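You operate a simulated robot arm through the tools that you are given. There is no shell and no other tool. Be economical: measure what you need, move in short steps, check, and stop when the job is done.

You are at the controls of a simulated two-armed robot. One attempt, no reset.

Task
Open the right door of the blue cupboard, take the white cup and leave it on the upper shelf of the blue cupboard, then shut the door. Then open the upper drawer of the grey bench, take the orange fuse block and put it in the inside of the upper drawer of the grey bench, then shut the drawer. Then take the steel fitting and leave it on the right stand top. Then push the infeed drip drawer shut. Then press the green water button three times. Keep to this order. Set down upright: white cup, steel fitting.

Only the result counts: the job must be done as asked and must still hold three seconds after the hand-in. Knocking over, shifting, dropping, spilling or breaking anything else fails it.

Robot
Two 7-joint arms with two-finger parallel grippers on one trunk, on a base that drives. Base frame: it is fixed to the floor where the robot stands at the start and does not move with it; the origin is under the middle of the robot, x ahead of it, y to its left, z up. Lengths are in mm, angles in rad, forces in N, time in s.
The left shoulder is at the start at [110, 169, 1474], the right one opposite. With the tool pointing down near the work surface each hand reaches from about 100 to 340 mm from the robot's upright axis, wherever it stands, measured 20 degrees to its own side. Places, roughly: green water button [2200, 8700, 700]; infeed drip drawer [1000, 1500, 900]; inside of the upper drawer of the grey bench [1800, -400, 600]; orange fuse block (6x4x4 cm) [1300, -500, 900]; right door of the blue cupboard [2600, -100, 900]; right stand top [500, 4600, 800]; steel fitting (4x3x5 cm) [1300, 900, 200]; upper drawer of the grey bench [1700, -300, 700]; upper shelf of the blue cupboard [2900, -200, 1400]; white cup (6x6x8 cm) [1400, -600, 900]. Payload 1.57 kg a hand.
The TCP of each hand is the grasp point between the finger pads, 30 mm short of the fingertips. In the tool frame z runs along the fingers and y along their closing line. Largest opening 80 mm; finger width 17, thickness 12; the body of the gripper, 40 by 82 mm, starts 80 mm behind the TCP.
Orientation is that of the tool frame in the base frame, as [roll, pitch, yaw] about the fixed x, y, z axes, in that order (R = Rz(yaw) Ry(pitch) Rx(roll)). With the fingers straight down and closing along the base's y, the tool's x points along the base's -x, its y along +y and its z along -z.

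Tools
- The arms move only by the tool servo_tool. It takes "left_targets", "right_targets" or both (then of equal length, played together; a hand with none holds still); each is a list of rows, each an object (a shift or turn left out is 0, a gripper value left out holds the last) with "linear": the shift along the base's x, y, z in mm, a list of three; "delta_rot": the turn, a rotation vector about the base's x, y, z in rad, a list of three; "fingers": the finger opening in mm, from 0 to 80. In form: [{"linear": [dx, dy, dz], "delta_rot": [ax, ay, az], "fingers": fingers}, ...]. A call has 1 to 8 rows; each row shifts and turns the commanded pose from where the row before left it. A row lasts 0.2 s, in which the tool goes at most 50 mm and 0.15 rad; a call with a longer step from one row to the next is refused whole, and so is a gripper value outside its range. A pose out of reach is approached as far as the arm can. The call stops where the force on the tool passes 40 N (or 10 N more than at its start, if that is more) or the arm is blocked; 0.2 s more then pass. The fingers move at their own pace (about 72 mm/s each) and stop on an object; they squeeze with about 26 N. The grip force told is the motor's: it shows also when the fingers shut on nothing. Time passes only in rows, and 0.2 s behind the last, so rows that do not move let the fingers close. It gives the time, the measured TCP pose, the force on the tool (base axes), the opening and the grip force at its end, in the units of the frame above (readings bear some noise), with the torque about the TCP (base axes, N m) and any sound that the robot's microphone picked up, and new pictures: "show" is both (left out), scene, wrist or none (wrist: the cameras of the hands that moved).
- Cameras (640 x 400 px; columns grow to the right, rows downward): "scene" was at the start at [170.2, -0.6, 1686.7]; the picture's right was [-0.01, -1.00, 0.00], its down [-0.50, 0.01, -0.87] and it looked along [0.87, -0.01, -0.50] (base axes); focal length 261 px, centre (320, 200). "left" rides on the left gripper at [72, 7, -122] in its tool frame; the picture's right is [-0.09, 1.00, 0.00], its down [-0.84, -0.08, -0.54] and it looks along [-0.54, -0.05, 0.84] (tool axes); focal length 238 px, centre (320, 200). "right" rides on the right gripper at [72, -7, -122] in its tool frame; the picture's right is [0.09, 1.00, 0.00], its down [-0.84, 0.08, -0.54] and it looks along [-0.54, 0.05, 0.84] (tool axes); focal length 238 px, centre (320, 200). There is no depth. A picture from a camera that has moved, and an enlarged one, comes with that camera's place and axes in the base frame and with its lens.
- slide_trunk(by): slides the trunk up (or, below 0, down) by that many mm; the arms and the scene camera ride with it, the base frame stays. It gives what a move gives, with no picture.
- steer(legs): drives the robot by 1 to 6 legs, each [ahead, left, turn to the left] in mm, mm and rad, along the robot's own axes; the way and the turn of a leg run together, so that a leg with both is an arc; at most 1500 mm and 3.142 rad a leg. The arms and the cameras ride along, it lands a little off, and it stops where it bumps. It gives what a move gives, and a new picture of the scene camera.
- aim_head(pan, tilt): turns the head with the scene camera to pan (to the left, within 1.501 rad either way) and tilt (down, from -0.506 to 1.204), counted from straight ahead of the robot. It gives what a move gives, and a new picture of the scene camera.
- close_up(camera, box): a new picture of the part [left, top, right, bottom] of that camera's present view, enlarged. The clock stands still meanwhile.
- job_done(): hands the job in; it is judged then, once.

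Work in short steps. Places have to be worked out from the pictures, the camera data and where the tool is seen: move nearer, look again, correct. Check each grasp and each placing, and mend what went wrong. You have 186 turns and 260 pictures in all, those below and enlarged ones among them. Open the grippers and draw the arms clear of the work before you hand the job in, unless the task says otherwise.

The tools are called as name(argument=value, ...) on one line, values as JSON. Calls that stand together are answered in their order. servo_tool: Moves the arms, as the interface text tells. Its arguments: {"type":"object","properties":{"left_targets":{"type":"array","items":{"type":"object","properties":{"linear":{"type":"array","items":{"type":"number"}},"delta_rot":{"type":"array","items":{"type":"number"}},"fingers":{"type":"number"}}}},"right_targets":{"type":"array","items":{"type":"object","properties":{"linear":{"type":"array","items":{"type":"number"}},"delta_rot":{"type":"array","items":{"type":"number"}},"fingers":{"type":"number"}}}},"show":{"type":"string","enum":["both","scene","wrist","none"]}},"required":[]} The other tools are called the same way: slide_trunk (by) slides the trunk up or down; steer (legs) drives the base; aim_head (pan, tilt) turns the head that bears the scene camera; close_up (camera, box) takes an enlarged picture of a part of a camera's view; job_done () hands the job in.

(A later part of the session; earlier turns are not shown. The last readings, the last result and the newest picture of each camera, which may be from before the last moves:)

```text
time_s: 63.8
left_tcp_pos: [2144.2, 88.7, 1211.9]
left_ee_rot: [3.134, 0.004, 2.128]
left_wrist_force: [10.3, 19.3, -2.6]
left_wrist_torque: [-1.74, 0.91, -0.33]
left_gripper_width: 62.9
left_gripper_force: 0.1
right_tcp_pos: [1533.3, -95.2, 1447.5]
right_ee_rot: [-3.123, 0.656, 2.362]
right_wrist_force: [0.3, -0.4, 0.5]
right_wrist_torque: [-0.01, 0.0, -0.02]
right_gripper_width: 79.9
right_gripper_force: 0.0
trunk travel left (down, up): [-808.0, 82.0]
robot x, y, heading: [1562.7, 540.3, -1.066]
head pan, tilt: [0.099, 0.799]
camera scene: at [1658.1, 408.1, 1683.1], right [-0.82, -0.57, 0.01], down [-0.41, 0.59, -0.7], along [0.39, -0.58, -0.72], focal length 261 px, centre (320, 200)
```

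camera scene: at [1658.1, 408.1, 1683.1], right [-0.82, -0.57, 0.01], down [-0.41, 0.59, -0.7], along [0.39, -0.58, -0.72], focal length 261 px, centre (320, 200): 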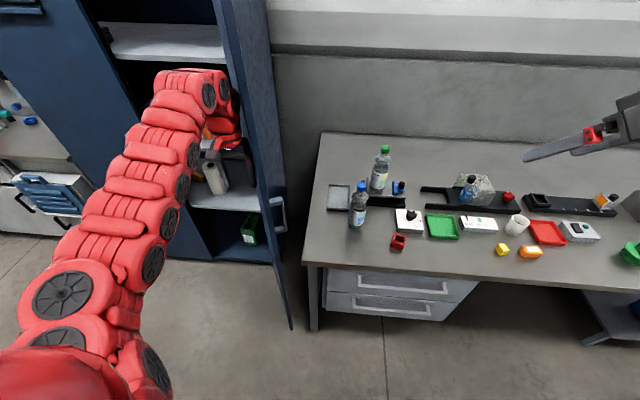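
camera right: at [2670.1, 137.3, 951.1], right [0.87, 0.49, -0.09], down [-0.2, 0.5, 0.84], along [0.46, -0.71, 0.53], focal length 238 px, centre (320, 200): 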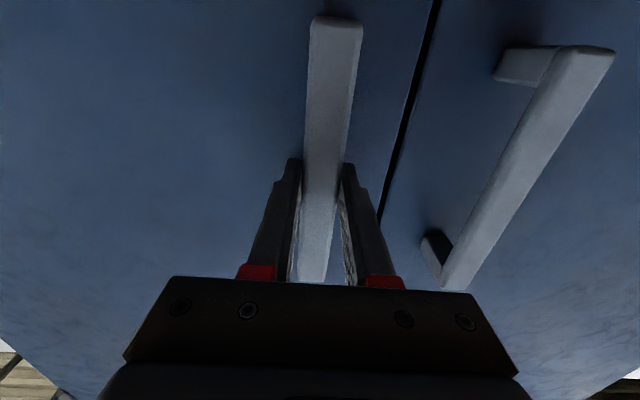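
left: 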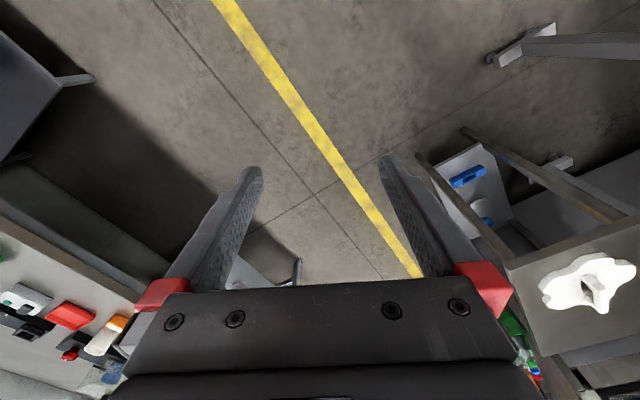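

The left hand bumped the inside of the open door (pushed it a bit further open). I back off to the left and pull the left hand in before sliding on.

steer(legs=[[0, 90, 0]])

servo_tool(left_targets=[{"linear": [-19, 35, -10]}, {"linear": [-19, 35, -10]}, {"linear": [-19, 35, -10]}, {"linear": [-19, 35, -10]}, {"linear": [-19, 35, -10]}, {"linear": [-19, 35, -10]}, {"linear": [-19, 35, -10]}], show="scene")

```text
time_s: 64.9
left_tcp_pos: [2207.1, 118.5, 1214.3]
left_ee_rot: [3.124, 0.001, 2.118]
left_wrist_force: [-1.1, -0.4, -0.1]
left_wrist_torque: [-0.01, -0.02, 0.0]
left_gripper_width: 79.7
left_gripper_force: 0.1
right_tcp_pos: [1596.6, -61.8, 1442.4]
right_ee_rot: [-3.139, 0.657, 2.35]
right_wrist_force: [-0.7, 0.4, -1.2]
right_wrist_torque: [0.01, -0.01, 0.02]
right_gripper_width: 80.0
right_gripper_force: 0.0
trunk travel left (down, up): [-808.0, 82.0]
robot x, y, heading: [1641.6, 578.8, -1.069]
head pan, tilt: [0.099, 0.799]
camera scene: at [1720.1, 438.5, 1682.9], right [-0.82, -0.57, 0.0], down [-0.4, 0.59, -0.7], along [0.4, -0.57, -0.72], focal length 261 px, centre (320, 200)
```

scene: 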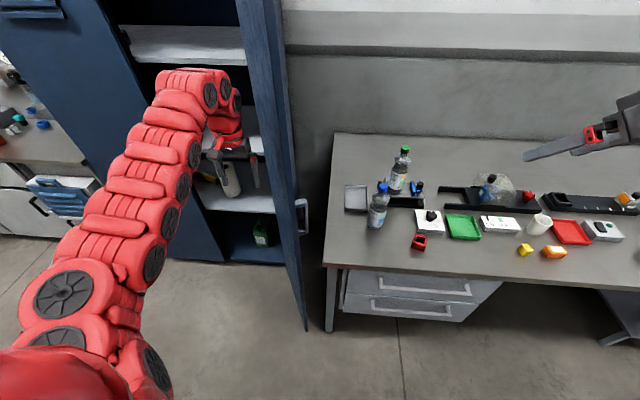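

```text
time_s: 66.5
left_tcp_pos: [2187.7, 164.0, 1203.6]
left_ee_rot: [3.126, 0.003, 2.12]
left_wrist_force: [0.0, -0.9, -1.0]
left_wrist_torque: [-0.01, 0.01, 0.01]
left_gripper_width: 79.7
left_gripper_force: 0.0
left hand out of reach, approached as far as the arm can: row 2, 3, 4, 5, 6, 7
right_tcp_pos: [1599.1, -59.9, 1444.5]
right_ee_rot: [-3.134, 0.656, 2.351]
right_wrist_force: [0.4, 0.1, -0.5]
right_wrist_torque: [0.02, 0.02, -0.01]
right_gripper_width: 80.2
right_gripper_force: 0.1
trunk travel left (down, up): [-808.0, 82.0]
robot x, y, heading: [1639.3, 578.5, -1.067]
head pan, tilt: [0.099, 0.799]
camera scene: at [1724.0, 441.9, 1683.0], right [-0.82, -0.57, 0.0], down [-0.41, 0.59, -0.7], along [0.4, -0.57, -0.72], focal length 261 px, centre (320, 200)
```

scene: 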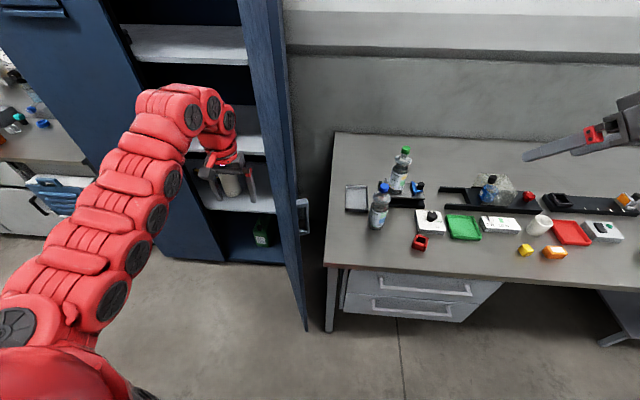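

The left hand can't retract further here, so instead I swing the robot left to face along the corridor, reverse, then turn back toward the bench.

steer(legs=[[0, 0, 1.55], [-950, 0, 0]])

steer(legs=[[0, 0, -1.55]])

```text
time_s: 75.3
left_tcp_pos: [1227.3, 666.5, 1201.7]
left_ee_rot: [3.127, 0.001, -2.592]
left_wrist_force: [-0.6, -0.6, 0.4]
left_wrist_torque: [0.0, -0.03, -0.02]
left_gripper_width: 80.0
left_gripper_force: 0.0
right_tcp_pos: [1450.4, 77.6, 1443.0]
right_ee_rot: [-3.135, 0.657, -2.36]
right_wrist_force: [1.1, 0.3, -0.6]
right_wrist_torque: [0.02, 0.02, 0.01]
right_gripper_width: 80.0
right_gripper_force: 0.1
trunk travel left (down, up): [-808.0, 82.0]
robot x, y, heading: [812.2, 118.5, 0.509]
head pan, tilt: [0.099, 0.799]
camera scene: at [948.5, 203.1, 1682.9], right [0.57, -0.82, 0.0], down [-0.59, -0.41, -0.7], along [0.57, 0.4, -0.72], focal length 261 px, centre (320, 200)
```

scene: 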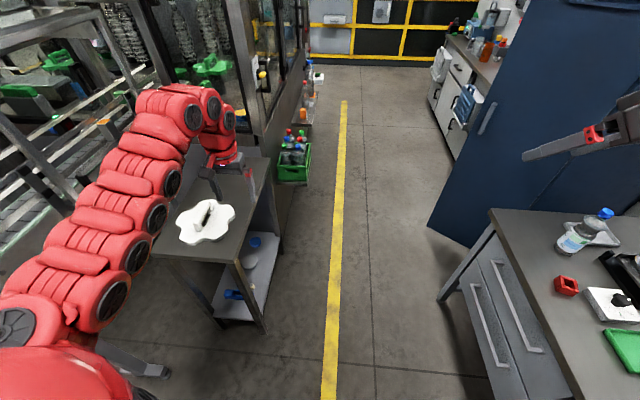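

```text
time_s: 79.4
left_tcp_pos: [1374.0, -276.9, 1201.7]
left_ee_rot: [3.128, 0.003, 2.156]
left_wrist_force: [-0.5, 0.4, -0.1]
left_wrist_torque: [0.01, 0.03, 0.02]
left_gripper_width: 80.0
left_gripper_force: 0.0
right_tcp_pos: [794.1, -521.3, 1442.9]
right_ee_rot: [-3.134, 0.656, 2.387]
right_wrist_force: [-0.4, -0.4, 0.5]
right_wrist_torque: [0.0, 0.02, -0.01]
right_gripper_width: 80.3
right_gripper_force: 0.0
trunk travel left (down, up): [-808.0, 82.0]
robot x, y, heading: [809.9, 115.4, -1.032]
head pan, tilt: [0.099, 0.799]
camera scene: at [900.9, -15.4, 1683.0], right [-0.8, -0.6, 0.0], down [-0.43, 0.58, -0.7], along [0.42, -0.56, -0.72], focal length 261 px, centre (320, 200)
```

scene: 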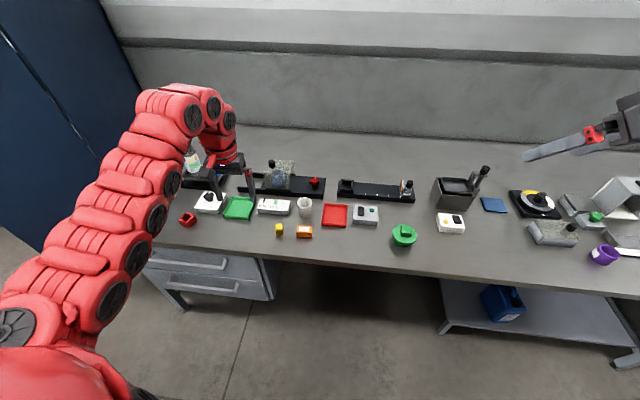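

Cup is at roughly (1367, -530). I tilt the left tool forward ~0.78 rad while lifting it, then square up, lower the trunk partly and check.

servo_tool(left_targets=[{"linear": [0, 0, 40], "delta_rot": [-0.1115, -0.0667, 0]}, {"linear": [0, 0, 40], "delta_rot": [-0.1115, -0.0667, 0]}, {"linear": [5, -9, 35], "delta_rot": [-0.1115, -0.0667, 0]}, {"linear": [5, -9, 35], "delta_rot": [-0.1115, -0.0667, 0]}, {"linear": [5, -9, 30], "delta_rot": [-0.1115, -0.0667, 0]}, {"linear": [5, -9, 30], "delta_rot": [-0.1115, -0.0667, 0]}], show="none")

steer(legs=[[140, -12, -0.045]])

```text
time_s: 80.8
left_tcp_pos: [1420.8, -349.9, 1361.3]
left_ee_rot: [-3.129, 0.557, 2.164]
left_wrist_force: [-0.4, 1.0, 0.4]
left_wrist_torque: [0.04, 0.03, 0.01]
left_gripper_width: 80.0
left_gripper_force: 0.0
left hand out of reach, approached as far as the arm can: row 1, 2, 3
right_tcp_pos: [793.5, -521.5, 1443.6]
right_ee_rot: [-3.134, 0.657, 2.385]
right_wrist_force: [-0.1, 0.1, 0.1]
right_wrist_torque: [0.0, 0.0, 0.02]
right_gripper_width: 79.7
right_gripper_force: 0.1
trunk travel left (down, up): [-808.0, 82.0]
robot x, y, heading: [812.2, 116.0, -1.031]
head pan, tilt: [0.099, 0.799]
```

```text
time_s: 82.1
left_tcp_pos: [1458.6, -500.7, 1361.0]
left_ee_rot: [-3.127, 0.558, 2.119]
left_wrist_force: [0.5, 0.4, 0.5]
left_wrist_torque: [-0.01, -0.01, -0.03]
left_gripper_width: 80.1
left_gripper_force: 0.1
right_tcp_pos: [824.4, -645.2, 1445.4]
right_ee_rot: [-3.132, 0.658, 2.343]
right_wrist_force: [0.1, -0.5, -0.1]
right_wrist_torque: [0.01, 0.01, 0.0]
right_gripper_width: 79.9
right_gripper_force: 0.1
trunk travel left (down, up): [-808.0, 82.0]
robot x, y, heading: [871.0, -8.8, -1.073]
head pan, tilt: [0.099, 0.799]
camera scene: at [953.0, -144.5, 1683.3], right [-0.83, -0.56, 0.0], down [-0.4, 0.59, -0.7], along [0.39, -0.58, -0.72], focal length 261 px, centre (320, 200)
```

scene: 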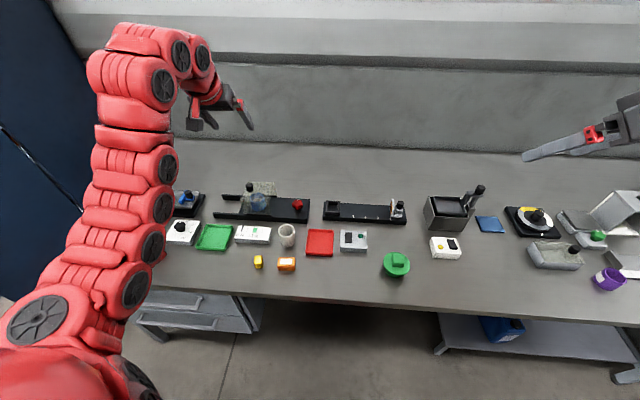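

Hand is tilted 0.56 rad at z 1361. I lower the trunk 320 mm and look with the left wrist camera.

slide_trunk(by=-320)

servo_tool(left_targets=[{"linear": [-25, 0, 0], "delta_rot": [-0.09, -0.05, 0]}, {"linear": [-25, 0, 0], "delta_rot": [-0.09, -0.05, 0]}, {}])

```text
time_s: 85.3
left_tcp_pos: [1459.2, -502.9, 1039.2]
left_ee_rot: [-3.129, 0.555, 2.118]
left_wrist_force: [-0.7, 0.4, 0.4]
left_wrist_torque: [-0.02, -0.06, 0.02]
left_gripper_width: 80.1
left_gripper_force: 0.1
right_tcp_pos: [825.3, -645.4, 1124.3]
right_ee_rot: [-3.132, 0.657, 2.342]
right_wrist_force: [0.5, -0.6, -0.2]
right_wrist_torque: [-0.01, -0.03, -0.04]
right_gripper_width: 80.0
right_gripper_force: 0.0
trunk travel left (down, up): [-488.0, 402.0]
robot x, y, heading: [873.3, -6.8, -1.073]
head pan, tilt: [0.099, 0.799]
```

```text
time_s: 86.1
left_tcp_pos: [1469.0, -494.5, 1034.5]
left_ee_rot: [-3.125, 0.747, 2.095]
left_wrist_force: [-0.8, 0.3, -0.2]
left_wrist_torque: [0.0, -0.02, -0.01]
left_gripper_width: 79.9
left_gripper_force: 0.0
left hand out of reach, approached as far as the arm can: row 1, 2
right_tcp_pos: [824.5, -646.3, 1123.7]
right_ee_rot: [-3.135, 0.657, 2.343]
right_wrist_force: [0.2, 0.5, -0.1]
right_wrist_torque: [-0.01, -0.01, 0.01]
right_gripper_width: 79.6
right_gripper_force: 0.1
trunk travel left (down, up): [-488.0, 402.0]
robot x, y, heading: [872.0, -7.3, -1.073]
head pan, tilt: [0.099, 0.799]
camera scene: at [953.1, -146.8, 1363.1], right [-0.83, -0.56, 0.0], down [-0.4, 0.59, -0.7], along [0.39, -0.58, -0.72], focal length 261 px, centre (320, 200)
camera left: at [1408.0, -372.7, 1074.8], right [0.9, 0.43, 0.05], down [0.06, -0.25, 0.97], along [0.43, -0.87, -0.25], focal length 238 px, centre (320, 200)
```

scene: 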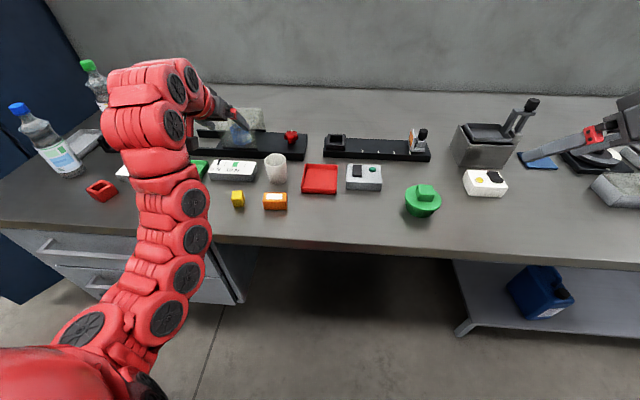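
left: 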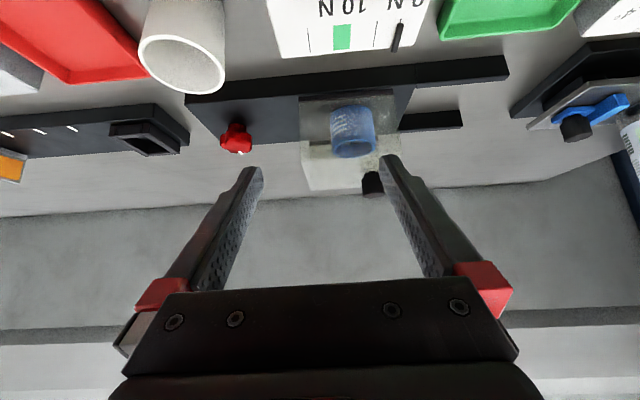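

Two scene views put the cup at about (1360, -535), bench top z ≈ 872. I move the hand over the cup at the present height and check.

servo_tool(left_targets=[{"linear": [-36, -14.5, 0]}, {"linear": [-36, -14.5, 0]}, {"linear": [-36, -14.5, 0]}, {}])

```text
time_s: 87.1
left_tcp_pos: [1385.7, -548.7, 1024.0]
left_ee_rot: [-3.118, 0.76, 2.126]
left_wrist_force: [-0.7, -0.5, 0.0]
left_wrist_torque: [0.0, 0.03, 0.02]
left_gripper_width: 79.8
left_gripper_force: 0.0
left hand out of reach, approached as far as the arm can: row 1, 2, 3
right_tcp_pos: [826.1, -646.8, 1124.4]
right_ee_rot: [-3.133, 0.655, 2.344]
right_wrist_force: [0.1, -0.1, 0.8]
right_wrist_torque: [-0.02, 0.02, 0.01]
right_gripper_width: 79.9
right_gripper_force: 0.1
trunk travel left (down, up): [-488.0, 402.0]
robot x, y, heading: [869.4, -8.6, -1.076]
head pan, tilt: [0.099, 0.799]
camera scene: at [954.2, -146.8, 1363.0], right [-0.83, -0.56, 0.0], down [-0.4, 0.59, -0.7], along [0.39, -0.58, -0.72], focal length 261 px, centre (320, 200)
camera left: at [1322.3, -427.3, 1061.5], right [0.89, 0.45, 0.05], down [0.07, -0.23, 0.97], along [0.45, -0.86, -0.24], focal length 238 px, centre (320, 200)
```

scene: 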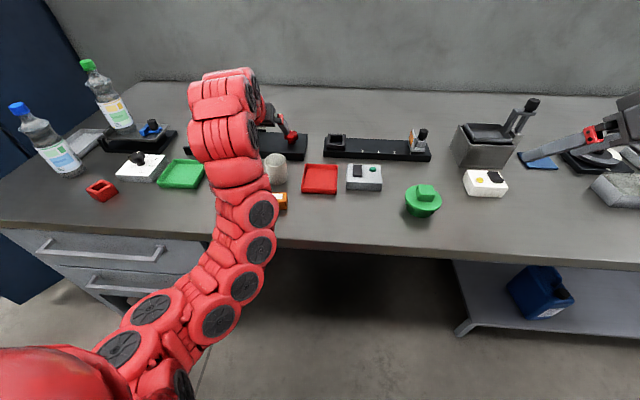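
left: 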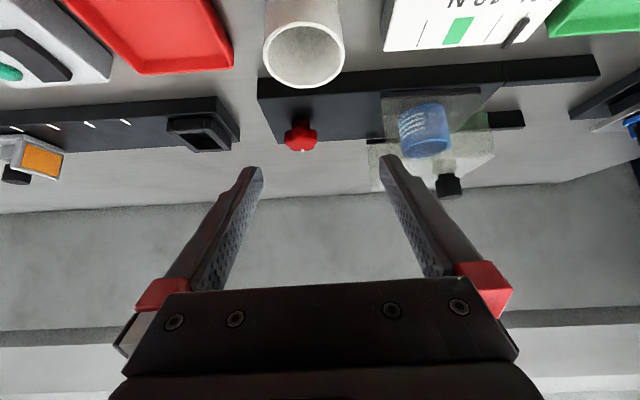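

Combining both wrist views and rim size, the cup top is at z ≈ 912 (bench ≈ 832), centre ≈ (1384, -560). I descend 100 mm with a small correction, then check.

servo_tool(left_targets=[{"linear": [0, -4, -33]}, {"linear": [0, -4, -33]}, {"linear": [0, -4, -34]}, {}], show="wrist")

```text
time_s: 88.1
left_tcp_pos: [1384.9, -560.8, 923.3]
left_ee_rot: [-3.118, 0.761, 2.125]
left_wrist_force: [-0.6, -0.1, 0.2]
left_wrist_torque: [0.0, 0.0, 0.02]
left_gripper_width: 80.0
left_gripper_force: 0.1
right_tcp_pos: [824.8, -646.6, 1124.2]
right_ee_rot: [-3.133, 0.656, 2.341]
right_wrist_force: [0.4, 0.4, 0.3]
right_wrist_torque: [0.0, 0.03, 0.01]
right_gripper_width: 80.1
right_gripper_force: 0.1
trunk travel left (down, up): [-488.0, 402.0]
robot x, y, heading: [875.3, -4.8, -1.075]
head pan, tilt: [0.099, 0.799]
camera left: at [1321.8, -439.7, 960.4], right [0.89, 0.45, 0.05], down [0.07, -0.23, 0.97], along [0.45, -0.86, -0.24], focal length 238 px, centre (320, 200)
```

left: 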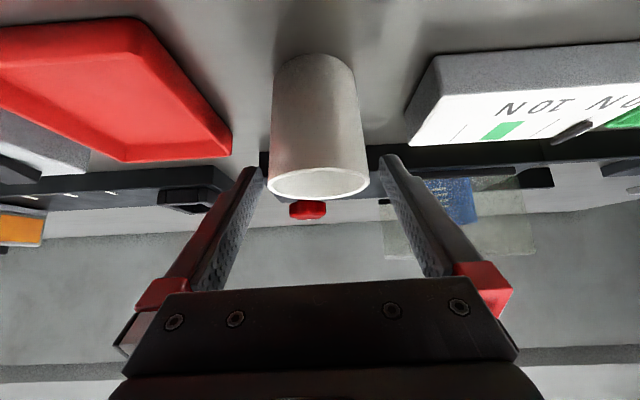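

Cup confirmed centred at (1383, -557), top z 917. I descend 38 mm and close on it.

servo_tool(left_targets=[{"linear": [-1, 2, -20]}, {"linear": [0, 0, -18]}, {"fingers": 40}, {}, {"fingers": 30}, {}, {}], show="wrist")

```text
time_s: 89.7
left_tcp_pos: [1386.7, -558.5, 886.3]
left_ee_rot: [-3.118, 0.761, 2.125]
left_wrist_force: [0.1, 0.6, -0.3]
left_wrist_torque: [-0.02, 0.01, -0.03]
left_gripper_width: 56.9
left_gripper_force: 26.1
right_tcp_pos: [825.1, -647.4, 1123.7]
right_ee_rot: [-3.132, 0.656, 2.342]
right_wrist_force: [0.0, 0.1, -0.8]
right_wrist_torque: [-0.01, -0.01, 0.01]
right_gripper_width: 80.0
right_gripper_force: 0.0
trunk travel left (down, up): [-488.0, 402.0]
robot x, y, heading: [874.4, -10.7, -1.069]
head pan, tilt: [0.099, 0.799]
camera left: at [1322.0, -437.3, 923.5], right [0.89, 0.45, 0.05], down [0.07, -0.23, 0.97], along [0.45, -0.86, -0.24], focal length 238 px, centre (320, 200)
```

left: 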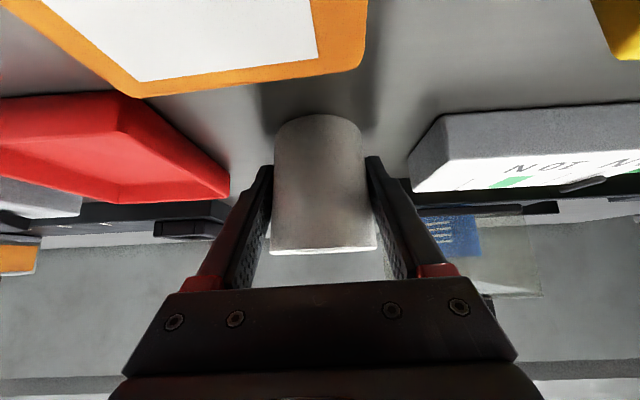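

Cup gripped (56.9 mm). I lift it with the trunk by 350 mm and check.

slide_trunk(by=350)

close_up(camera="left", box=[0, 0, 640, 400])

```text
time_s: 93.1
left_tcp_pos: [1385.0, -558.1, 1235.0]
left_ee_rot: [-3.118, 0.76, 2.126]
left_wrist_force: [0.0, 0.0, 0.0]
left_wrist_torque: [-0.02, -0.02, 0.02]
left_gripper_width: 56.9
left_gripper_force: 26.4
right_tcp_pos: [824.8, -648.2, 1474.5]
right_ee_rot: [-3.133, 0.655, 2.341]
right_wrist_force: [0.3, -0.1, -0.1]
right_wrist_torque: [0.01, -0.01, 0.01]
right_gripper_width: 80.0
right_gripper_force: 0.1
trunk travel left (down, up): [-838.0, 52.0]
robot x, y, heading: [867.0, -7.5, -1.074]
head pan, tilt: [0.099, 0.799]
```

```text
1.00 times, centred on (320, 200) of left (not enlarged: the box is as wide or as high as the picture)
camera zoom: at [1322.0, -437.5, 1273.4], right [0.89, 0.45, 0.05], down [0.07, -0.23, 0.97], along [0.45, -0.86, -0.24], focal length 238 px, centre (320, 200)
```

zoom: 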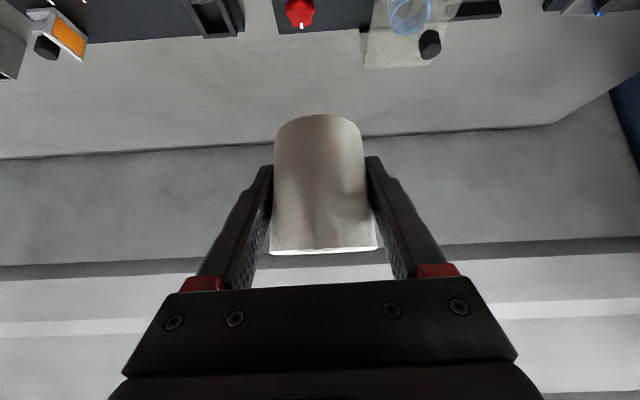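

Cup is held upright. I back off from the bench and fold the right hand down and in, so it won't meet the open door later.

steer(legs=[[-210, 0, 0]])

servo_tool(right_targets=[{"linear": [0, 0, -48], "delta_rot": [0.07, 0.038, 0]}, {"linear": [0, 0, -48], "delta_rot": [0.07, 0.038, 0]}, {"linear": [-5, 9, -45], "delta_rot": [0.07, 0.038, 0]}, {"linear": [-10, 18, -45], "delta_rot": [0.07, 0.038, 0]}, {"linear": [-12, 21, -42], "delta_rot": [0.07, 0.038, 0]}, {"linear": [-12, 21, -42], "delta_rot": [0.07, 0.038, 0]}, {"linear": [-12, 21, -42], "delta_rot": [0.07, 0.038, 0]}, {"linear": [-12, 21, -42], "delta_rot": [0.07, 0.038, 0]}], show="none")

servo_tool(right_targets=[{"linear": [-6, 25, -42]}, {"linear": [-6, 25, -42]}, {"linear": [-6, 25, -42]}, {"linear": [-6, 25, -42]}, {"linear": [0, 30, -35]}, {"linear": [0, 30, -35]}], show="scene")

```text
time_s: 94.8
left_tcp_pos: [1288.6, -376.8, 1235.1]
left_ee_rot: [-3.117, 0.759, 2.13]
left_wrist_force: [-0.1, 0.7, 0.3]
left_wrist_torque: [-0.01, -0.01, 0.0]
left_gripper_width: 56.9
left_gripper_force: 26.0
right_tcp_pos: [729.5, -466.9, 1473.3]
right_ee_rot: [-3.135, 0.655, 2.346]
right_wrist_force: [0.4, 0.0, -0.6]
right_wrist_torque: [0.03, 0.02, 0.0]
right_gripper_width: 79.9
right_gripper_force: 0.0
trunk travel left (down, up): [-838.0, 52.0]
robot x, y, heading: [774.3, 171.4, -1.073]
head pan, tilt: [0.099, 0.799]
camera scene: at [856.7, 33.2, 1712.7], right [-0.83, -0.56, 0.0], down [-0.4, 0.59, -0.7], along [0.39, -0.58, -0.72], focal length 261 px, centre (320, 200)
```

scene: 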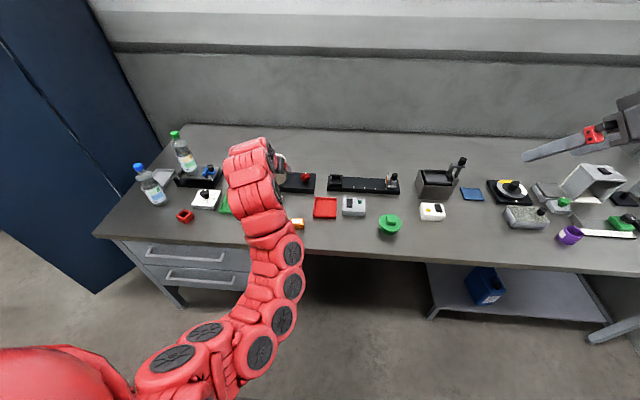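

```text
time_s: 96.6
left_tcp_pos: [1288.2, -376.3, 1234.1]
left_ee_rot: [-3.118, 0.761, 2.129]
left_wrist_force: [-0.1, -0.7, 0.1]
left_wrist_torque: [0.02, -0.03, 0.0]
left_gripper_width: 56.5
left_gripper_force: 26.2
right_tcp_pos: [685.6, -511.9, 1268.5]
right_ee_rot: [2.993, 0.113, 2.288]
right_wrist_force: [0.1, 0.1, 0.2]
right_wrist_torque: [0.01, -0.02, -0.02]
right_gripper_width: 80.0
right_gripper_force: 0.1
right hand out of reach, approached as far as the arm can: row 1, 2, 3, 4, 5, 6, 7
trunk travel left (down, up): [-838.0, 52.0]
robot x, y, heading: [768.1, 171.4, -1.075]
head pan, tilt: [0.099, 0.799]
```

```text
time_s: 98.0
left_tcp_pos: [1288.7, -375.6, 1235.5]
left_ee_rot: [-3.118, 0.761, 2.129]
left_wrist_force: [0.5, -0.1, -1.0]
left_wrist_torque: [0.04, 0.02, -0.01]
left_gripper_width: 56.4
left_gripper_force: 25.8
right_tcp_pos: [676.1, -508.1, 1262.4]
right_ee_rot: [2.994, 0.115, 2.287]
right_wrist_force: [-0.1, 0.7, 0.1]
right_wrist_torque: [0.01, 0.01, -0.01]
right_gripper_width: 79.9
right_gripper_force: 0.2
right hand out of reach, approached as far as the arm can: row 1, 2, 3, 4, 5, 6
trunk travel left (down, up): [-838.0, 52.0]
robot x, y, heading: [769.7, 172.3, -1.067]
head pan, tilt: [0.099, 0.799]
camera scene: at [855.7, 35.3, 1713.0], right [-0.83, -0.56, 0.0], down [-0.4, 0.59, -0.7], along [0.39, -0.58, -0.72], focal length 261 px, centre (320, 200)
```

scene: 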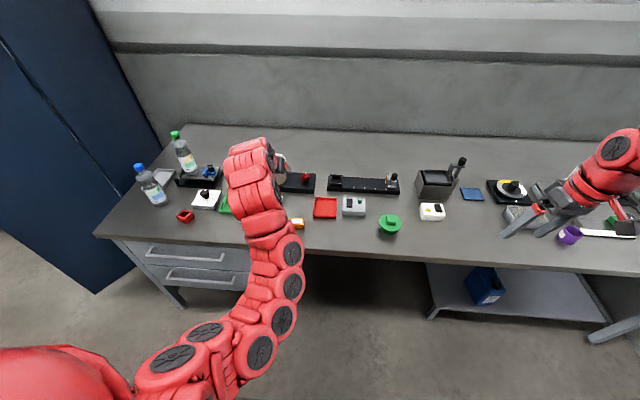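

The right arm can't fold in that way; instead I'll bring the right hand inward (lateral ~190) so it clears the open door.

servo_tool(right_targets=[{"linear": [35, 0, 10], "delta_rot": [-0.07, -0.04, 0]}, {"linear": [35, 0, 10], "delta_rot": [-0.07, -0.04, 0]}, {"linear": [35, 0, 10], "delta_rot": [-0.07, -0.04, 0]}, {"linear": [35, 0, 10], "delta_rot": [-0.07, -0.04, 0]}, {"linear": [35, 0, 0], "delta_rot": [-0.07, -0.04, 0]}, {"linear": [35, 0, 0], "delta_rot": [-0.07, -0.04, 0]}, {"linear": [30, 0, 0]}], show="scene")

```text
time_s: 99.6
left_tcp_pos: [1289.8, -376.4, 1236.2]
left_ee_rot: [-3.115, 0.76, 2.132]
left_wrist_force: [1.0, -0.1, -0.2]
left_wrist_torque: [-0.01, 0.05, -0.06]
left_gripper_width: 56.6
left_gripper_force: 26.0
right_tcp_pos: [710.2, -522.3, 1283.7]
right_ee_rot: [3.011, 0.21, 2.288]
right_wrist_force: [0.4, 0.0, 0.2]
right_wrist_torque: [0.0, 0.01, -0.02]
right_gripper_width: 79.9
right_gripper_force: 0.1
right hand out of reach, approached as far as the arm can: row 1, 2, 3, 4, 5, 6, 7
trunk travel left (down, up): [-838.0, 52.0]
robot x, y, heading: [773.3, 172.6, -1.072]
head pan, tilt: [0.099, 0.799]
camera scene: at [857.6, 34.4, 1712.8], right [-0.83, -0.56, 0.0], down [-0.4, 0.59, -0.7], along [0.39, -0.58, -0.72], focal length 261 px, centre (320, 200)
```

scene: 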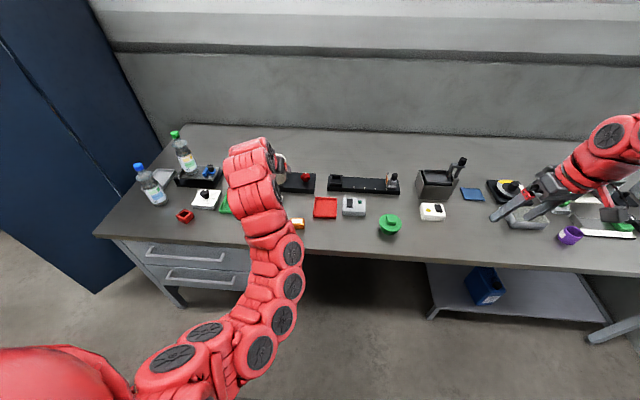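

Stuck at an inner reach limit; go forward first, then inward.

servo_tool(right_targets=[{"linear": [21, -38, 0]}, {"linear": [21, -38, 0]}, {"linear": [21, -38, 0]}, {"linear": [21, -38, 0]}, {"linear": [39, 21, 0]}, {"linear": [39, 21, 0]}, {"linear": [39, 21, 0]}, {"linear": [39, 21, 0]}], show="scene")

```text
time_s: 101.4
left_tcp_pos: [1289.8, -374.9, 1234.5]
left_ee_rot: [-3.116, 0.758, 2.13]
left_wrist_force: [0.1, 0.0, -0.6]
left_wrist_torque: [0.01, -0.01, -0.03]
left_gripper_width: 57.0
left_gripper_force: 25.8
right_tcp_pos: [927.0, -543.8, 1284.9]
right_ee_rot: [3.012, 0.211, 2.287]
right_wrist_force: [1.0, -0.4, -0.2]
right_wrist_torque: [-0.02, 0.04, 0.01]
right_gripper_width: 79.8
right_gripper_force: 0.0
right hand out of reach, approached as far as the arm can: row 3, 4
trunk travel left (down, up): [-838.0, 52.0]
robot x, y, heading: [772.7, 171.8, -1.07]
head pan, tilt: [0.099, 0.799]
camera scene: at [857.6, 35.5, 1712.9], right [-0.83, -0.56, 0.0], down [-0.4, 0.59, -0.7], along [0.39, -0.58, -0.72], focal length 261 px, centre (320, 200)
```

scene: 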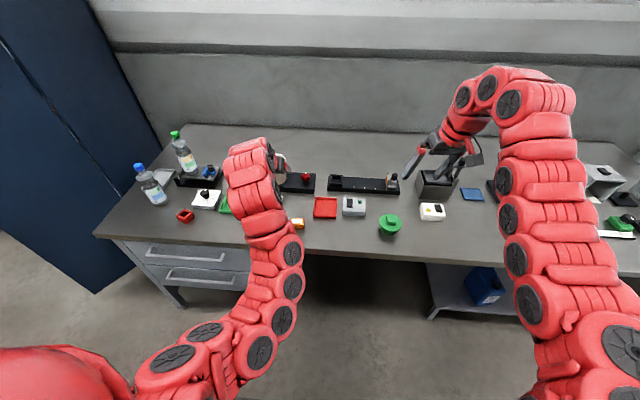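

I test whether the left hand, keeping its tilt (cup upright), can reach farther forward, inward and up, as needed for the shelf.

servo_tool(left_targets=[{"linear": [9, -17, 25]}, {"linear": [9, -17, 25]}, {"linear": [-12, -29, 20]}, {"linear": [-12, -29, 20]}, {"linear": [-20, -25, 20]}, {"linear": [-20, -25, 20]}, {"linear": [-20, -15, 0]}, {}], show="scene")

```text
time_s: 103.2
left_tcp_pos: [1224.5, -533.7, 1366.2]
left_ee_rot: [-3.115, 0.761, 2.131]
left_wrist_force: [0.1, -0.6, -0.8]
left_wrist_torque: [0.02, 0.02, -0.03]
left_gripper_width: 56.7
left_gripper_force: 26.5
right_tcp_pos: [924.4, -545.1, 1284.5]
right_ee_rot: [3.013, 0.213, 2.288]
right_wrist_force: [0.8, 0.7, 0.6]
right_wrist_torque: [-0.01, -0.02, 0.03]
right_gripper_width: 80.0
right_gripper_force: 0.0
trunk travel left (down, up): [-838.0, 52.0]
robot x, y, heading: [774.2, 170.8, -1.068]
head pan, tilt: [0.099, 0.799]
camera scene: at [856.5, 35.3, 1712.9], right [-0.83, -0.56, 0.0], down [-0.4, 0.59, -0.7], along [0.39, -0.58, -0.72], focal length 261 px, centre (320, 200)
```

scene: 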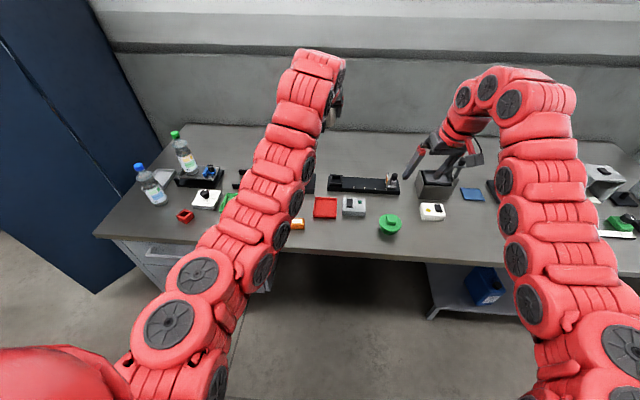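

Reach is fine (834 mm ahead at z 1366, same tilt). Now I tuck the right hand slightly back, move a bit forward for cart clearance, turn and drive to the cupboard.

servo_tool(right_targets=[{"linear": [-10, 18, 0]}, {"linear": [-10, 18, 0]}, {"linear": [-10, 18, 0]}, {"linear": [-10, 18, 0]}], show="none")

steer(legs=[[80, 0, 0], [0, 0, 1.575], [1450, 0, 0]])

```text
time_s: 104.2
left_tcp_pos: [1223.1, -534.0, 1365.7]
left_ee_rot: [-3.117, 0.758, 2.129]
left_wrist_force: [0.7, -0.8, -1.1]
left_wrist_torque: [0.03, -0.01, 0.01]
left_gripper_width: 56.7
left_gripper_force: 26.2
right_tcp_pos: [900.2, -499.6, 1282.1]
right_ee_rot: [3.01, 0.211, 2.287]
right_wrist_force: [0.1, -0.3, 0.8]
right_wrist_torque: [0.01, 0.02, 0.01]
right_gripper_width: 79.9
right_gripper_force: 0.1
right hand out of reach, approached as far as the arm can: row 3, 4
trunk travel left (down, up): [-838.0, 52.0]
robot x, y, heading: [770.2, 171.6, -1.073]
head pan, tilt: [0.099, 0.799]
```

```text
time_s: 115.7
left_tcp_pos: [2752.2, 1245.3, 1365.9]
left_ee_rot: [-3.118, 0.761, -2.574]
left_wrist_force: [0.5, 0.3, -0.1]
left_wrist_torque: [-0.01, -0.03, 0.01]
left_gripper_width: 56.5
left_gripper_force: 25.9
right_tcp_pos: [2719.9, 922.2, 1283.3]
right_ee_rot: [3.011, 0.213, -2.415]
right_wrist_force: [-0.5, 0.0, -0.1]
right_wrist_torque: [-0.02, -0.03, 0.0]
right_gripper_width: 80.1
right_gripper_force: 0.0
trunk travel left (down, up): [-838.0, 52.0]
robot x, y, heading: [2054.9, 788.9, 0.508]
head pan, tilt: [0.099, 0.799]
camera scene: at [2186.2, 873.1, 1713.0], right [0.57, -0.82, 0.0], down [-0.59, -0.41, -0.7], along [0.57, 0.4, -0.72], focal length 261 px, centre (320, 200)
```

scene: 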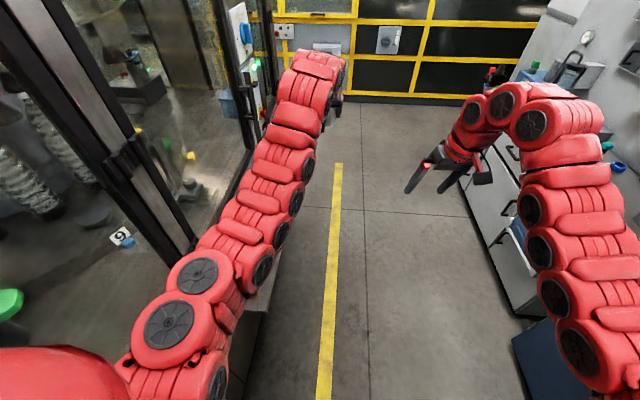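

Now at R≈278 mm right of the cupboard's midline. I go 130 further and turn to face the cupboard.

steer(legs=[[130, 0, 0], [0, 0, -1.57]])

aim_head(pan=0.0, tilt=0.45)

```text
time_s: 119.8
left_tcp_pos: [2835.1, 353.0, 1366.7]
left_ee_rot: [-3.114, 0.761, 2.494]
left_wrist_force: [-0.4, -0.6, -0.3]
left_wrist_torque: [-0.03, -0.04, -0.02]
left_gripper_width: 56.1
left_gripper_force: 26.2
right_tcp_pos: [2528.8, 284.1, 1280.9]
right_ee_rot: [3.004, 0.201, 2.68]
right_wrist_force: [-1.1, -0.5, -0.9]
right_wrist_torque: [-0.02, 0.0, 0.0]
right_gripper_width: 79.9
right_gripper_force: 0.1
trunk travel left (down, up): [-838.0, 52.0]
robot x, y, heading: [2163.5, 847.8, -0.71]
head pan, tilt: [0.099, 0.799]
stopped in leg 2: the robot was blocked; the commanded pose is now the measured one
camera scene: at [2291.3, 754.6, 1713.0], right [-0.57, -0.82, 0.0], down [-0.59, 0.41, -0.7], along [0.57, -0.4, -0.72], focal length 261 px, centre (320, 200)
```

scene: 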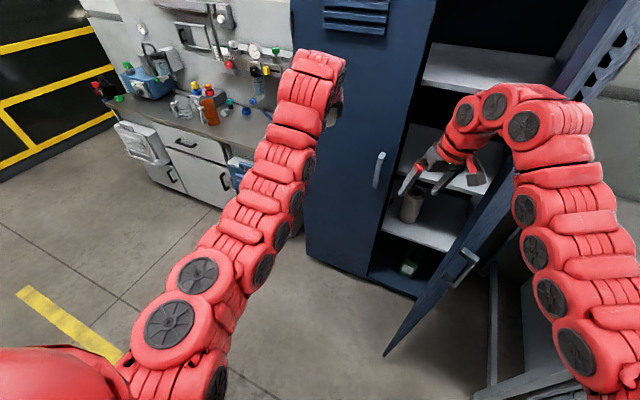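

```text
time_s: 120.6
left_tcp_pos: [2834.4, 349.8, 1366.6]
left_ee_rot: [-3.114, 0.762, 2.489]
left_wrist_force: [0.2, -0.3, -0.8]
left_wrist_torque: [0.0, 0.02, -0.03]
left_gripper_width: 56.4
left_gripper_force: 26.4
right_tcp_pos: [2527.9, 282.3, 1279.4]
right_ee_rot: [3.001, 0.203, 2.677]
right_wrist_force: [0.1, -0.2, 0.6]
right_wrist_torque: [-0.01, -0.01, 0.02]
right_gripper_width: 80.0
right_gripper_force: 0.2
trunk travel left (down, up): [-838.0, 52.0]
robot x, y, heading: [2166.3, 848.5, -0.709]
head pan, tilt: [0.0, 0.45]
camera scene: at [2293.5, 739.0, 1743.3], right [-0.65, -0.76, 0.0], down [-0.33, 0.28, -0.9], along [0.68, -0.59, -0.44], focal length 261 px, centre (320, 200)
```

scene: 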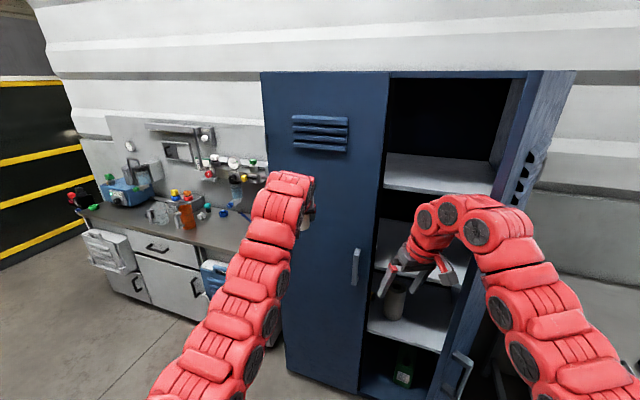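

The right forearm jammed on the door tip: the door is only ~62° open (tip ≈ 590 ahead). I turn back left, shift left and face straight, so the right hand can then push the door open from inside.

steer(legs=[[0, 0, 0.25], [155, 227, 0], [0, 0, -0.6]])

```text
time_s: 125.1
left_tcp_pos: [2855.9, 281.0, 1366.0]
left_ee_rot: [-3.116, 0.762, 2.132]
left_wrist_force: [-0.5, -0.4, -0.8]
left_wrist_torque: [0.0, 0.01, 0.0]
left_gripper_width: 56.5
left_gripper_force: 26.2
right_tcp_pos: [2546.0, 323.0, 1279.6]
right_ee_rot: [3.002, 0.203, 2.321]
right_wrist_force: [0.6, -0.4, -0.6]
right_wrist_torque: [0.01, -0.01, 0.01]
right_gripper_width: 80.0
right_gripper_force: 0.0
trunk travel left (down, up): [-838.0, 52.0]
robot x, y, heading: [2404.8, 982.2, -1.066]
head pan, tilt: [0.0, 0.45]
camera scene: at [2485.3, 833.3, 1743.4], right [-0.88, -0.48, 0.0], down [-0.21, 0.38, -0.9], along [0.43, -0.79, -0.44], focal length 261 px, centre (320, 200)
```

scene: 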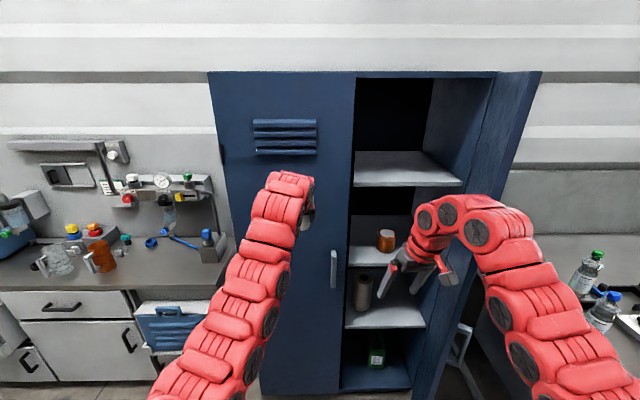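

Now straight in front, right hand on the inner side of the door. I extend the right hand ~130 mm, then drive right to push the door wider.

servo_tool(right_targets=[{"linear": [18, -33, 0]}, {"linear": [18, -33, 0]}, {"linear": [18, -33, 0]}, {"linear": [18, -33, 0]}], show="none")

steer(legs=[[0, -220, 0]])

```text
time_s: 126.1
left_tcp_pos: [2852.9, 281.4, 1365.3]
left_ee_rot: [-3.116, 0.763, 2.13]
left_wrist_force: [0.2, -0.2, -0.2]
left_wrist_torque: [0.02, -0.04, 0.01]
left_gripper_width: 56.4
left_gripper_force: 26.3
right_tcp_pos: [2595.4, 231.6, 1277.3]
right_ee_rot: [3.001, 0.202, 2.322]
right_wrist_force: [-0.2, -0.2, -0.3]
right_wrist_torque: [-0.01, -0.01, 0.01]
right_gripper_width: 79.9
right_gripper_force: 0.0
right hand out of reach, approached as far as the arm can: row 3, 4
trunk travel left (down, up): [-838.0, 52.0]
robot x, y, heading: [2404.0, 981.2, -1.068]
head pan, tilt: [0.0, 0.45]
```

```text
time_s: 127.8
left_tcp_pos: [2665.0, 176.3, 1366.8]
left_ee_rot: [-3.115, 0.761, 2.134]
left_wrist_force: [-0.2, 0.3, -0.5]
left_wrist_torque: [0.0, -0.02, -0.01]
left_gripper_width: 56.3
left_gripper_force: 26.5
right_tcp_pos: [2406.1, 127.0, 1278.6]
right_ee_rot: [3.004, 0.201, 2.322]
right_wrist_force: [0.6, 0.9, 0.0]
right_wrist_torque: [-0.01, 0.02, 0.0]
right_gripper_width: 80.0
right_gripper_force: 0.0
trunk travel left (down, up): [-838.0, 52.0]
robot x, y, heading: [2211.7, 878.3, -1.063]
head pan, tilt: [0.0, 0.45]
camera scene: at [2294.2, 728.2, 1743.4], right [-0.88, -0.48, 0.0], down [-0.21, 0.38, -0.9], along [0.43, -0.79, -0.44], focal length 261 px, centre (320, 200)
```

scene: 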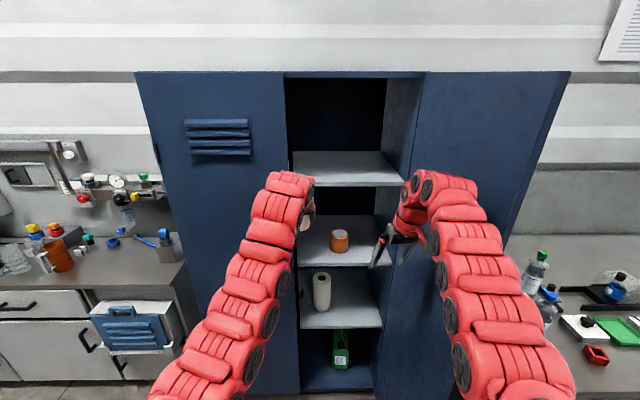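

The door is now wide open (~100°+). Shelf surface ≈ z 1366. I pull the right hand back, raise and extend the left hand, and raise the trunk for the approach.

servo_tool(left_targets=[{"linear": [8, -15, 12]}, {"linear": [8, -15, 12]}, {"linear": [8, -15, 12]}, {"linear": [8, -15, 6]}, {}], right_targets=[{"linear": [-13, 24, 0]}, {"linear": [-13, 24, 0]}, {"linear": [-13, 24, 0]}, {"linear": [-13, 24, 0]}, {}], show="none")

slide_trunk(by=50)

steer(legs=[[120, -50, 0]])

```text
time_s: 129.0
left_tcp_pos: [2678.5, 145.6, 1387.9]
left_ee_rot: [-3.114, 0.759, 2.134]
left_wrist_force: [-0.3, -0.8, -0.5]
left_wrist_torque: [0.02, 0.02, -0.01]
left_gripper_width: 56.1
left_gripper_force: 25.9
left hand out of reach, approached as far as the arm can: row 3, 4
right_tcp_pos: [2359.0, 214.9, 1277.9]
right_ee_rot: [3.002, 0.201, 2.322]
right_wrist_force: [-0.7, 0.1, 0.0]
right_wrist_torque: [0.02, 0.05, -0.02]
right_gripper_width: 80.1
right_gripper_force: 0.0
right hand out of reach, approached as far as the arm can: row 4
trunk travel left (down, up): [-838.0, 52.0]
robot x, y, heading: [2207.2, 877.4, -1.067]
head pan, tilt: [0.0, 0.45]
```

```text
time_s: 129.9
left_tcp_pos: [2677.2, 145.9, 1438.4]
left_ee_rot: [-3.114, 0.761, 2.132]
left_wrist_force: [1.0, 1.1, -0.2]
left_wrist_torque: [0.01, -0.01, 0.0]
left_gripper_width: 56.1
left_gripper_force: 26.2
right_tcp_pos: [2357.1, 213.4, 1327.4]
right_ee_rot: [3.003, 0.202, 2.323]
right_wrist_force: [-0.2, -0.4, 0.4]
right_wrist_torque: [-0.01, 0.0, 0.01]
right_gripper_width: 79.8
right_gripper_force: 0.0
trunk travel left (down, up): [-888.0, 2.0]
robot x, y, heading: [2211.1, 875.8, -1.06]
head pan, tilt: [0.0, 0.45]
```

```text
time_s: 131.2
left_tcp_pos: [2692.0, 21.7, 1439.8]
left_ee_rot: [-3.115, 0.763, 2.135]
left_wrist_force: [0.6, 0.2, -0.7]
left_wrist_torque: [-0.03, 0.0, 0.01]
left_gripper_width: 56.0
left_gripper_force: 26.1
right_tcp_pos: [2371.1, 90.1, 1330.2]
right_ee_rot: [3.004, 0.201, 2.323]
right_wrist_force: [0.3, 0.9, -0.1]
right_wrist_torque: [-0.01, -0.01, 0.02]
right_gripper_width: 79.9
right_gripper_force: 0.1
trunk travel left (down, up): [-888.0, 2.0]
robot x, y, heading: [2223.7, 751.6, -1.066]
head pan, tilt: [0.0, 0.45]
camera scene: at [2305.7, 602.9, 1793.7], right [-0.88, -0.48, 0.0], down [-0.21, 0.38, -0.9], along [0.43, -0.79, -0.43], focal length 261 px, centre (320, 200)
```

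scene: 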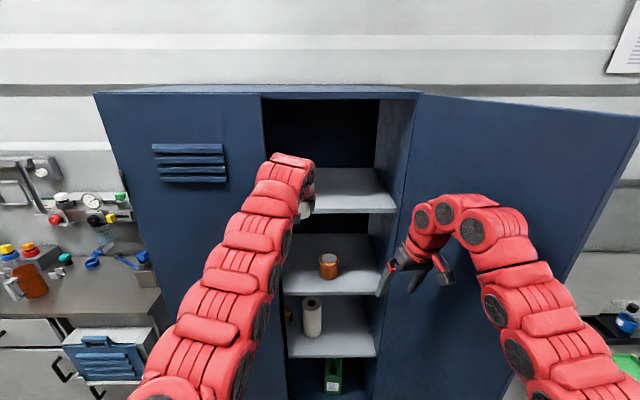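

Left hand with cup is ~65 mm before the cupboard face, slightly right of the midline. I look through the left wrist camera to judge the shelf height.

close_up(camera="left", box=[0, 0, 640, 400])

close_up(camera="scene", box=[240, 80, 480, 230])

```text
1.00 times, centred on (320, 200) of left (not enlarged: the box is as wide or as high as the picture)
camera zoom: at [2627.0, 143.2, 1476.6], right [0.89, 0.46, 0.04], down [0.07, -0.23, 0.97], along [0.46, -0.86, -0.23], focal length 238 px, centre (320, 200)
```

zoom: 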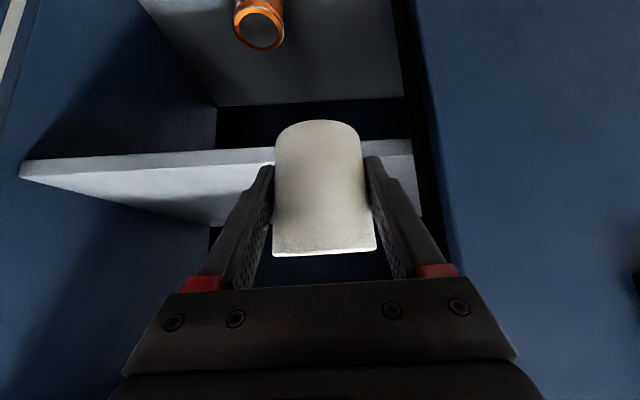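

```text
2.67 times, centred on (360, 155) of scene
camera zoom: at [2305.7, 602.9, 1793.7], right [-0.88, -0.48, 0.0], down [-0.21, 0.38, -0.9], along [0.43, -0.79, -0.43], focal length 695 px, centre (213, 320)
```

zoom: 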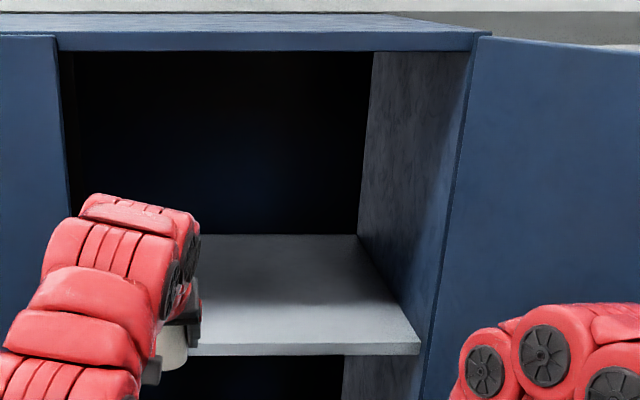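

The shelf is around z 1380–1400, so the cup bottom (~1390) is too low. I raise the hand ~50 mm with a slight pull back.

servo_tool(left_targets=[{"linear": [-12, 21, 18]}, {"linear": [-12, 21, 18]}, {"linear": [-7, 12, 18]}, {}], show="wrist")

```text
time_s: 132.2
left_tcp_pos: [2659.1, 74.4, 1491.5]
left_ee_rot: [-3.114, 0.757, 2.135]
left_wrist_force: [0.6, -0.1, -0.3]
left_wrist_torque: [-0.02, 0.01, -0.02]
left_gripper_width: 56.1
left_gripper_force: 25.9
right_tcp_pos: [2371.7, 88.1, 1329.1]
right_ee_rot: [3.002, 0.201, 2.323]
right_wrist_force: [0.7, -0.8, -0.5]
right_wrist_torque: [0.04, -0.01, -0.01]
right_gripper_width: 80.0
right_gripper_force: 0.0
trunk travel left (down, up): [-888.0, 2.0]
robot x, y, heading: [2221.1, 753.7, -1.063]
head pan, tilt: [0.0, 0.45]
camera left: at [2595.1, 194.8, 1529.1], right [0.89, 0.46, 0.04], down [0.07, -0.23, 0.97], along [0.46, -0.86, -0.24], focal length 238 px, centre (320, 200)
```

left: 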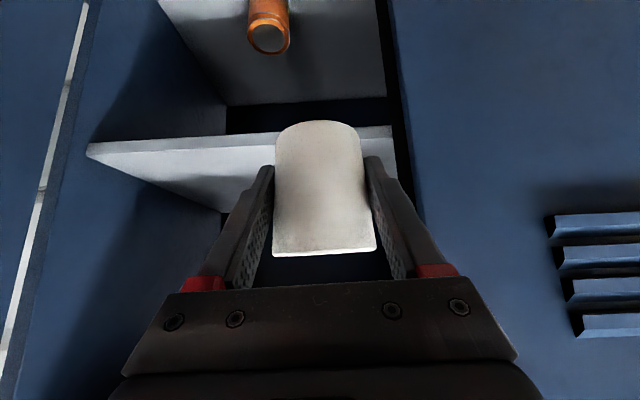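

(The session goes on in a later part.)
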